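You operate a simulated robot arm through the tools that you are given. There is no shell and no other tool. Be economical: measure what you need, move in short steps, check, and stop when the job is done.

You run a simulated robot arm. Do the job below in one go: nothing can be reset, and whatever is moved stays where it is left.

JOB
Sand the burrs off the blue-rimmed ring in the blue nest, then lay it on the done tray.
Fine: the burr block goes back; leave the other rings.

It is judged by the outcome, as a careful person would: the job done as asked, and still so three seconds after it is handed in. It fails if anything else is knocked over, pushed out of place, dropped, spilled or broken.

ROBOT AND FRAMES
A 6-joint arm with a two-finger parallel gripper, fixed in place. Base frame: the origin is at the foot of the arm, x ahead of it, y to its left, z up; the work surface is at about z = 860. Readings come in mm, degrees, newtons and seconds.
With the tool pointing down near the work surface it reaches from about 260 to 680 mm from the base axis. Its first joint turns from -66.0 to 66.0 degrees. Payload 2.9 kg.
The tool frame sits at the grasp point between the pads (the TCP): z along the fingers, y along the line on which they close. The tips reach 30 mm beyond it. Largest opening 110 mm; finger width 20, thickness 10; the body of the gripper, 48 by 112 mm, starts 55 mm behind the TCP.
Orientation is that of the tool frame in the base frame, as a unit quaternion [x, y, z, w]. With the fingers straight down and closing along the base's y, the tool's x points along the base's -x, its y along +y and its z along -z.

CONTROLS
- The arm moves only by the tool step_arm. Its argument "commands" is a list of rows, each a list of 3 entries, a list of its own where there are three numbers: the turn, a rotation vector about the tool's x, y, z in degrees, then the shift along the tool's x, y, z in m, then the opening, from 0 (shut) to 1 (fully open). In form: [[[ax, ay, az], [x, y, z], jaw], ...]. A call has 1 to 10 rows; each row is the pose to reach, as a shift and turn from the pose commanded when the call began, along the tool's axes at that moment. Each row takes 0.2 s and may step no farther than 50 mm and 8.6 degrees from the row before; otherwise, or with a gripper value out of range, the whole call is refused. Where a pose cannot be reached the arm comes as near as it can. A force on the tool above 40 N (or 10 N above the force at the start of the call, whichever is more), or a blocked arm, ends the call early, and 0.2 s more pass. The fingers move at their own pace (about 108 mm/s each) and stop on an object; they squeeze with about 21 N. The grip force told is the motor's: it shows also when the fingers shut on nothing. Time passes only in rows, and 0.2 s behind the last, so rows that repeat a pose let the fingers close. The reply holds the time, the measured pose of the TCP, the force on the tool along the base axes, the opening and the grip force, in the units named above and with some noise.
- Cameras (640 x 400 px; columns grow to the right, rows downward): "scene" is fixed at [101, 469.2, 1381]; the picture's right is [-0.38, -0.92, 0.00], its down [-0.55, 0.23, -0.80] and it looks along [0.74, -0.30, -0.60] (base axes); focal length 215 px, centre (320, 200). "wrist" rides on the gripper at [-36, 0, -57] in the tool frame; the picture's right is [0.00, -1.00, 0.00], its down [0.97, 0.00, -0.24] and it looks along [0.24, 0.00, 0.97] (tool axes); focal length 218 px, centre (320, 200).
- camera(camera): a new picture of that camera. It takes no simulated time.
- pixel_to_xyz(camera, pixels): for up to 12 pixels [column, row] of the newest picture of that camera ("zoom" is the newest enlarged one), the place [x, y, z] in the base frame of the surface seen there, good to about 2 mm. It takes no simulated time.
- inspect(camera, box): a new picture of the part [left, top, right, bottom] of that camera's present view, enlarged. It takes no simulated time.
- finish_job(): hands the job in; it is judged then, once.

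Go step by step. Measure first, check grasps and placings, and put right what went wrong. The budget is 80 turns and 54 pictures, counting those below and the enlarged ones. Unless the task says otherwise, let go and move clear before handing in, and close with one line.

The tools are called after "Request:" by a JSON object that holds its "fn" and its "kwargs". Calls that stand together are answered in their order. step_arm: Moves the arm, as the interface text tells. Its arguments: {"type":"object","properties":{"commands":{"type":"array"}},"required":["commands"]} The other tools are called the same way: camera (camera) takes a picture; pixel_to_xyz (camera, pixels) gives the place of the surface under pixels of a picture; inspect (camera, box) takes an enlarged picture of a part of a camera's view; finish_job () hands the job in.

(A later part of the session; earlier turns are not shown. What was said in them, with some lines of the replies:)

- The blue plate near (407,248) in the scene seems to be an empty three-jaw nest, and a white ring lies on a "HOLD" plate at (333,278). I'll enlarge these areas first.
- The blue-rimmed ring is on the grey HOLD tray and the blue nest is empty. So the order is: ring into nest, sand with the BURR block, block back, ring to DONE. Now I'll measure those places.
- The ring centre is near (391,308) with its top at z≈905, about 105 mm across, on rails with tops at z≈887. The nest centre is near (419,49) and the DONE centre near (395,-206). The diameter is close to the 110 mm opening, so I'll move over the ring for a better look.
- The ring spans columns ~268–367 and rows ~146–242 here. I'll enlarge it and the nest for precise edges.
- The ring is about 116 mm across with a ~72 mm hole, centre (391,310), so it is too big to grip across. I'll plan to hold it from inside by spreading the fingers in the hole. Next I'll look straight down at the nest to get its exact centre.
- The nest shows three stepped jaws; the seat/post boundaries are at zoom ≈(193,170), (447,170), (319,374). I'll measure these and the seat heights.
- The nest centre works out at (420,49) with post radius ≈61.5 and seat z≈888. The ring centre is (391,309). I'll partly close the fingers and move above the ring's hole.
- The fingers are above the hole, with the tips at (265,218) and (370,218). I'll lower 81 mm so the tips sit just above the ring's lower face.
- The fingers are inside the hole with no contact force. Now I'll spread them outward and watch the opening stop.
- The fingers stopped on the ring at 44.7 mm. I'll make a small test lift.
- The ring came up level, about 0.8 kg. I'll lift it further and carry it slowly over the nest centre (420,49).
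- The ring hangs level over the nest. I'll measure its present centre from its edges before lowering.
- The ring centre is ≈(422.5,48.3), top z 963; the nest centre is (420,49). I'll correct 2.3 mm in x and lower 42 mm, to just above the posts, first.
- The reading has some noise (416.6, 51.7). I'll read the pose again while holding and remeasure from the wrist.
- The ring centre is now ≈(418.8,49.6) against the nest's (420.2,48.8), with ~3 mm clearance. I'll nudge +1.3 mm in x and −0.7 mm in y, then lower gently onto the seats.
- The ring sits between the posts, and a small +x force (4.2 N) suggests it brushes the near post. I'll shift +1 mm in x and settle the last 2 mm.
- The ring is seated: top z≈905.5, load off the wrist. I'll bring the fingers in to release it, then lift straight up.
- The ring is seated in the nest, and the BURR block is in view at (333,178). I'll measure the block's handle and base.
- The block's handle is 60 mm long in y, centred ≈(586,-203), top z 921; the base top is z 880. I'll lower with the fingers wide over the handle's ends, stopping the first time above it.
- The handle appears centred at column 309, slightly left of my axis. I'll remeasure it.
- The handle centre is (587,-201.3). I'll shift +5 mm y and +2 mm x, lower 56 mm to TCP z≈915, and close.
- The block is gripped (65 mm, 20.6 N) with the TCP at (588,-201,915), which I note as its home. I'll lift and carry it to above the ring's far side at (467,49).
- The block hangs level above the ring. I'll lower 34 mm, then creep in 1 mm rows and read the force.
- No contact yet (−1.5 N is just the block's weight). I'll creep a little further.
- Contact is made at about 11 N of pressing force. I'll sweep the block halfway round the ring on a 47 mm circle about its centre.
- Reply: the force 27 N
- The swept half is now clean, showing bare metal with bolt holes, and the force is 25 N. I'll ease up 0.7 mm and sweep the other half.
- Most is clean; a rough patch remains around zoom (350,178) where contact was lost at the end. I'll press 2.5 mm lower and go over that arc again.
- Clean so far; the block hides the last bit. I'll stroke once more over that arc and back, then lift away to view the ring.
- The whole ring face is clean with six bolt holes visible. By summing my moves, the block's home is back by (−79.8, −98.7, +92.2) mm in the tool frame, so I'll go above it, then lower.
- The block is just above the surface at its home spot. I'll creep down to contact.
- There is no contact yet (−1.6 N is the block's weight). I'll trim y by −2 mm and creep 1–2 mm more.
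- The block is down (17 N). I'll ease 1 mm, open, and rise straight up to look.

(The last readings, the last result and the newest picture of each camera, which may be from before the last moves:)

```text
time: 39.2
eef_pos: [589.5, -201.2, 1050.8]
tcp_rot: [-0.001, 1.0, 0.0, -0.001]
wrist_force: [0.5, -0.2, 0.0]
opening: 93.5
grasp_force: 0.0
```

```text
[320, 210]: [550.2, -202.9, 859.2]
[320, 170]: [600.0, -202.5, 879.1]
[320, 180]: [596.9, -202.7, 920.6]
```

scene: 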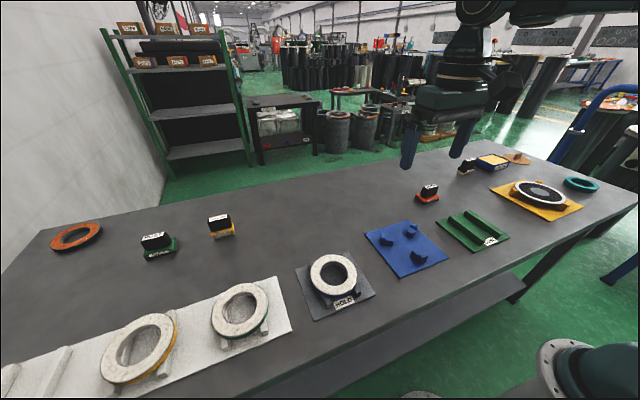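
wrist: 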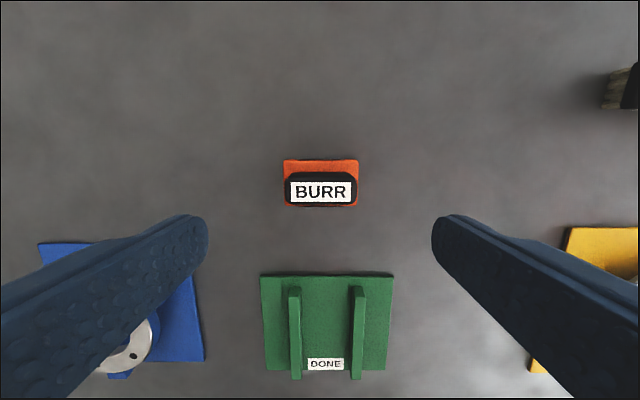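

The block is back upright at its spot. Next I'll close partway and go above the ring in the nest.

Request:
{"fn": "step_arm", "kwargs": {"commands": [[[0, 0, 0], [0.022, 0.031, 0], 0.5], [[0, 0, 0], [0.044, 0.062, 0], 0.25], [[0, 0, 0], [0.066, 0.094, 0], 0.25], [[0, 0, 0], [0.088, 0.126, 0], 0.25], [[0, 0, 0], [0.11, 0.158, 0], 0.25], [[0, 0, 0], [0.132, 0.19, 0.01], 0.25], [[0, 0, 0], [0.152, 0.222, 0.03], 0.25], [[0, 0, 0], [0.169, 0.25, 0.05], 0.25], [[0, 0, 0], [0.169, 0.25, 0.05], 0.25]]}}

Request:
{"fn": "camera", "kwargs": {"camera": "wrist"}}

```text
time: 41.2
eef_pos: [420.4, 47.8, 997.9]
tcp_rot: [0.0, 1.0, 0.0, 0.0]
wrist_force: [-0.3, 0.1, 0.5]
opening: 27.7
grasp_force: 0.0
```

```text
16 pictures are left
```

wrist: 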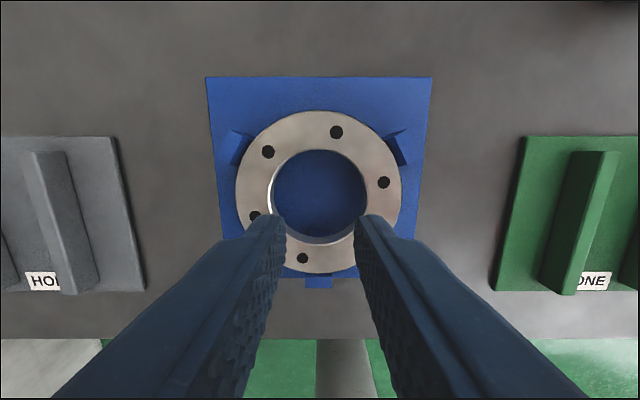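

The ring is clean and seated (columns 235–402), with the fingers over its hole. I'll lower 77 mm and spread.

Request:
{"fn": "step_arm", "kwargs": {"commands": [[[0, 0, 0], [0, 0.001, 0.03], 0.25], [[0, 0, 0], [0, 0.001, 0.06], 0.25], [[0, 0, 0], [0, 0.001, 0.077], 0.25], [[0, 0, 0], [0, 0.001, 0.077], 0.35], [[0, 0, 0], [0, 0.001, 0.077], 0.42], [[0, 0, 0], [0, 0.001, 0.077], 0.48], [[0, 0, 0], [0, 0.001, 0.077], 0.7], [[0, 0, 0], [0, 0.001, 0.077], 1], [[0, 0, 0], [0, 0.001, 0.077], 1]]}}

```text
time: 43.2
eef_pos: [419.8, 51.6, 922.2]
tcp_rot: [-0.001, 1.0, 0.0, 0.0]
wrist_force: [0.1, -2.3, -3.6]
opening: 44.6
grasp_force: 0.1
```

The fingers are spread against the ring at 44.6 mm as before. I'll test-lift slowly.

Request:
{"fn": "step_arm", "kwargs": {"commands": [[[0, 0, 0], [0, 0, -0.005], 1], [[0, 0, 0], [0, 0, -0.01], 1], [[0, 0, 0], [0, 0, -0.02], 1], [[0, 0, 0], [0, 0, -0.035], 1], [[0, 0, 0], [0, 0, -0.055], 1]]}}

Request:
{"fn": "inspect", "kwargs": {"camera": "scene", "box": [350, 170, 510, 285]}}

```text
time: 44.4
eef_pos: [420.3, 50.4, 978.5]
tcp_rot: [-0.001, 1.0, 0.0, -0.001]
wrist_force: [0.1, 0.2, -7.3]
opening: 44.8
grasp_force: 0.0
```

```text
3.48 times, centred on (430, 228) of scene
```

zoom: 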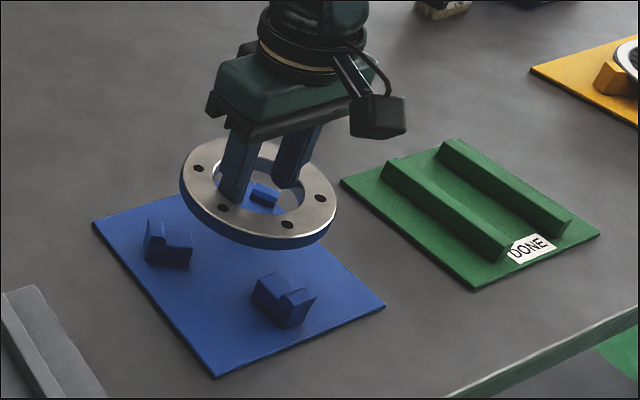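

The ring is lifted level. I'll carry it to above the DONE tray centre (≈(394,-206)) and measure the rails from there.

Request:
{"fn": "step_arm", "kwargs": {"commands": [[[0, 0, 0], [0.002, -0.025, 0], 1], [[0, 0, 0], [0.005, -0.055, 0], 1], [[0, 0, 0], [0.009, -0.09, 0], 1], [[0, 0, 0], [0.013, -0.125, 0], 1], [[0, 0, 0], [0.017, -0.16, 0], 1], [[0, 0, 0], [0.02, -0.195, 0], 1], [[0, 0, 0], [0.023, -0.23, 0], 1], [[0, 0, 0], [0.026, -0.256, 0], 1], [[0, 0, 0], [0.026, -0.256, 0], 1]]}}

Request:
{"fn": "camera", "kwargs": {"camera": "wrist"}}

Request:
{"fn": "pixel_to_xyz", "kwargs": {"camera": "wrist", "pixels": [[320, 72], [320, 365], [215, 110], [425, 110], [230, 345], [410, 345]]}}

```text
time: 46.4
eef_pos: [392.6, -208.0, 978.0]
tcp_rot: [0.0, 1.0, 0.0, 0.0]
wrist_force: [-0.3, -0.6, -9.2]
opening: 44.8
grasp_force: 0.1
```

```text
14 pictures are left
```

wrist: 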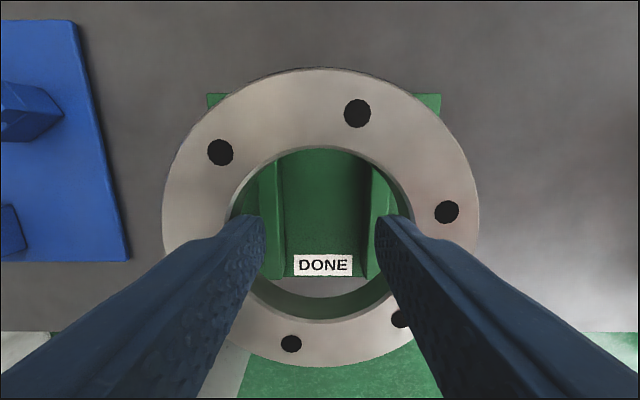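

```text
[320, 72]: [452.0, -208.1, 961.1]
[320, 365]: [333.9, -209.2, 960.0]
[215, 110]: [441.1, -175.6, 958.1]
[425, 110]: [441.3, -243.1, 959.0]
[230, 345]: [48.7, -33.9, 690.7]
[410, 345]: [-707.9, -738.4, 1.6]
```

The ring centre is ≈(393,-208.5), top z 960. I'll check the tray corners visible around it.

Request:
{"fn": "pixel_to_xyz", "kwargs": {"camera": "wrist", "pixels": [[210, 97], [437, 97], [325, 265], [278, 200], [372, 200], [268, 200], [382, 200], [325, 278]]}}

Request:
{"fn": "inspect", "kwargs": {"camera": "scene", "box": [420, 170, 540, 270]}}

```text
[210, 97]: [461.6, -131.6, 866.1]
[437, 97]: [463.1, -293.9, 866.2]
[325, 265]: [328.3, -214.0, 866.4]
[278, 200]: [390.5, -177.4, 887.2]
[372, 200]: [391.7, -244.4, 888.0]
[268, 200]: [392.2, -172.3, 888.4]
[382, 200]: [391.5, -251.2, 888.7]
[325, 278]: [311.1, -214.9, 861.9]
```

```text
4.00 times, centred on (480, 220) of scene
```

zoom: 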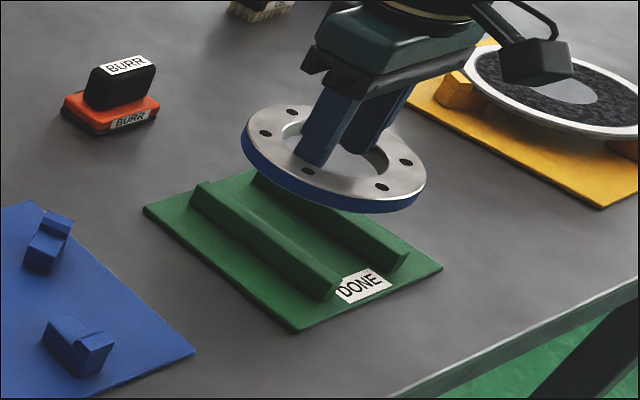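

The tray centre is ≈(391,-211.5). I'll shift −3 mm y, −2 mm x, and lower 48 mm, then creep.

Request:
{"fn": "step_arm", "kwargs": {"commands": [[[0, 0, 0], [0.002, -0.003, 0.01], 1], [[0, 0, 0], [0.002, -0.003, 0.03], 1], [[0, 0, 0], [0.002, -0.003, 0.045], 1], [[0, 0, 0], [0.002, -0.003, 0.05], 1], [[0, 0, 0], [0.002, -0.003, 0.052], 1], [[0, 0, 0], [0.002, -0.003, 0.052], 1]]}}

```text
time: 47.8
eef_pos: [390.8, -210.4, 924.8]
tcp_rot: [0.0, 1.0, 0.001, 0.0]
wrist_force: [-0.4, 0.2, -8.6]
opening: 45.0
grasp_force: 0.1
```

Full weight is still on the wrist, so I'll creep down a few mm more.

Request:
{"fn": "step_arm", "kwargs": {"commands": [[[0, 0, 0], [0, 0, 0.001], 1], [[0, 0, 0], [0, 0, 0.002], 1], [[0, 0, 0], [0, 0, 0.003], 1], [[0, 0, 0], [0, 0, 0.003], 1]]}}

Request:
{"fn": "inspect", "kwargs": {"camera": "scene", "box": [430, 190, 530, 260]}}

```text
time: 48.8
eef_pos: [391.5, -209.6, 923.5]
tcp_rot: [0.0, 1.0, 0.0, 0.0]
wrist_force: [0.2, 0.3, -9.4]
opening: 44.9
grasp_force: 0.1
```

```text
5.71 times, centred on (480, 225) of scene
```

zoom: 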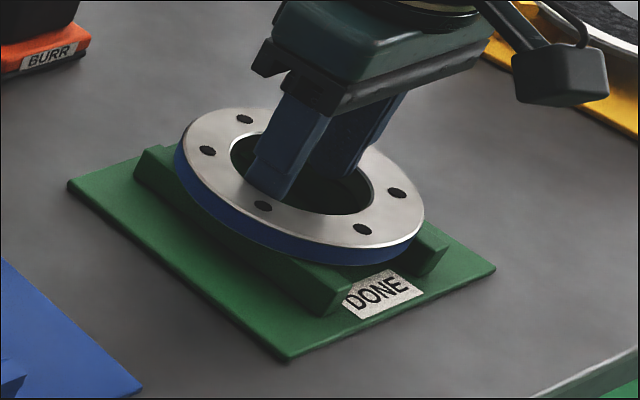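

Request:
{"fn": "step_arm", "kwargs": {"commands": [[[0, 0, 0], [0, 0, 0.001], 1], [[0, 0, 0], [0, 0, 0.002], 1], [[0, 0, 0], [0, 0, 0.002], 1]]}}

```text
time: 49.6
eef_pos: [392.4, -210.1, 922.5]
tcp_rot: [0.0, 1.0, -0.001, 0.0]
wrist_force: [-3.1, 2.7, 9.9]
opening: 45.2
grasp_force: 0.1
```

The force has turned to +9.9 N, so the ring rests on the rails. I'll ease 0.5 mm, bring the fingers in, and rise.

Request:
{"fn": "step_arm", "kwargs": {"commands": [[[0, 0, 0], [0, 0, -0.0007], 1], [[0, 0, 0], [0, 0, -0.0007], 0.3], [[0, 0, 0], [0, 0, -0.0007], 0.25], [[0, 0, 0], [0, 0, -0.0007], 0.25], [[0, 0, 0], [0, 0, -0.02], 0.25], [[0, 0, 0], [0, 0, -0.06], 0.25], [[0, 0, 0], [0, 0, -0.1], 0.25], [[0, 0, 0], [0, 0, -0.14], 0.25], [[0, 0, 0], [0, 0, -0.18], 0.25]]}}

Request:
{"fn": "camera", "kwargs": {"camera": "wrist"}}

Request:
{"fn": "camera", "kwargs": {"camera": "scene"}}

```text
time: 51.6
eef_pos: [389.9, -209.0, 1101.7]
tcp_rot: [0.001, 1.0, 0.0, 0.0]
wrist_force: [0.0, 0.0, -0.1]
opening: 27.3
grasp_force: 0.1
```

```text
11 pictures are left
```

wrist: 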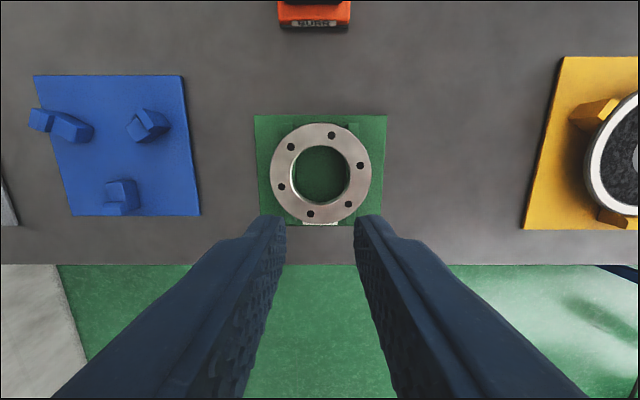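

```text
10 pictures are left
```

scene: 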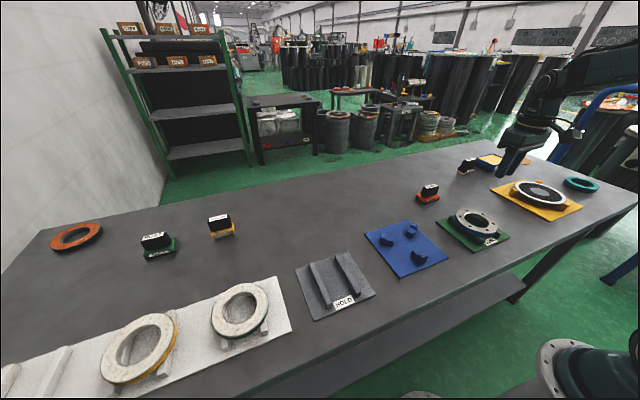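

The clean ring lies flat on the DONE rails at (320,175) in the wrist view. The burr block is back, the other items are untouched and the arm is clear, so I'll hand in.

Request:
{"fn": "finish_job", "kwargs": {}}

```text
The job is handed in.
```

The blue-rimmed ring was sanded clean in the blue nest and now lies on the done tray; the burr block is back in its place, and the other rings were left alone.
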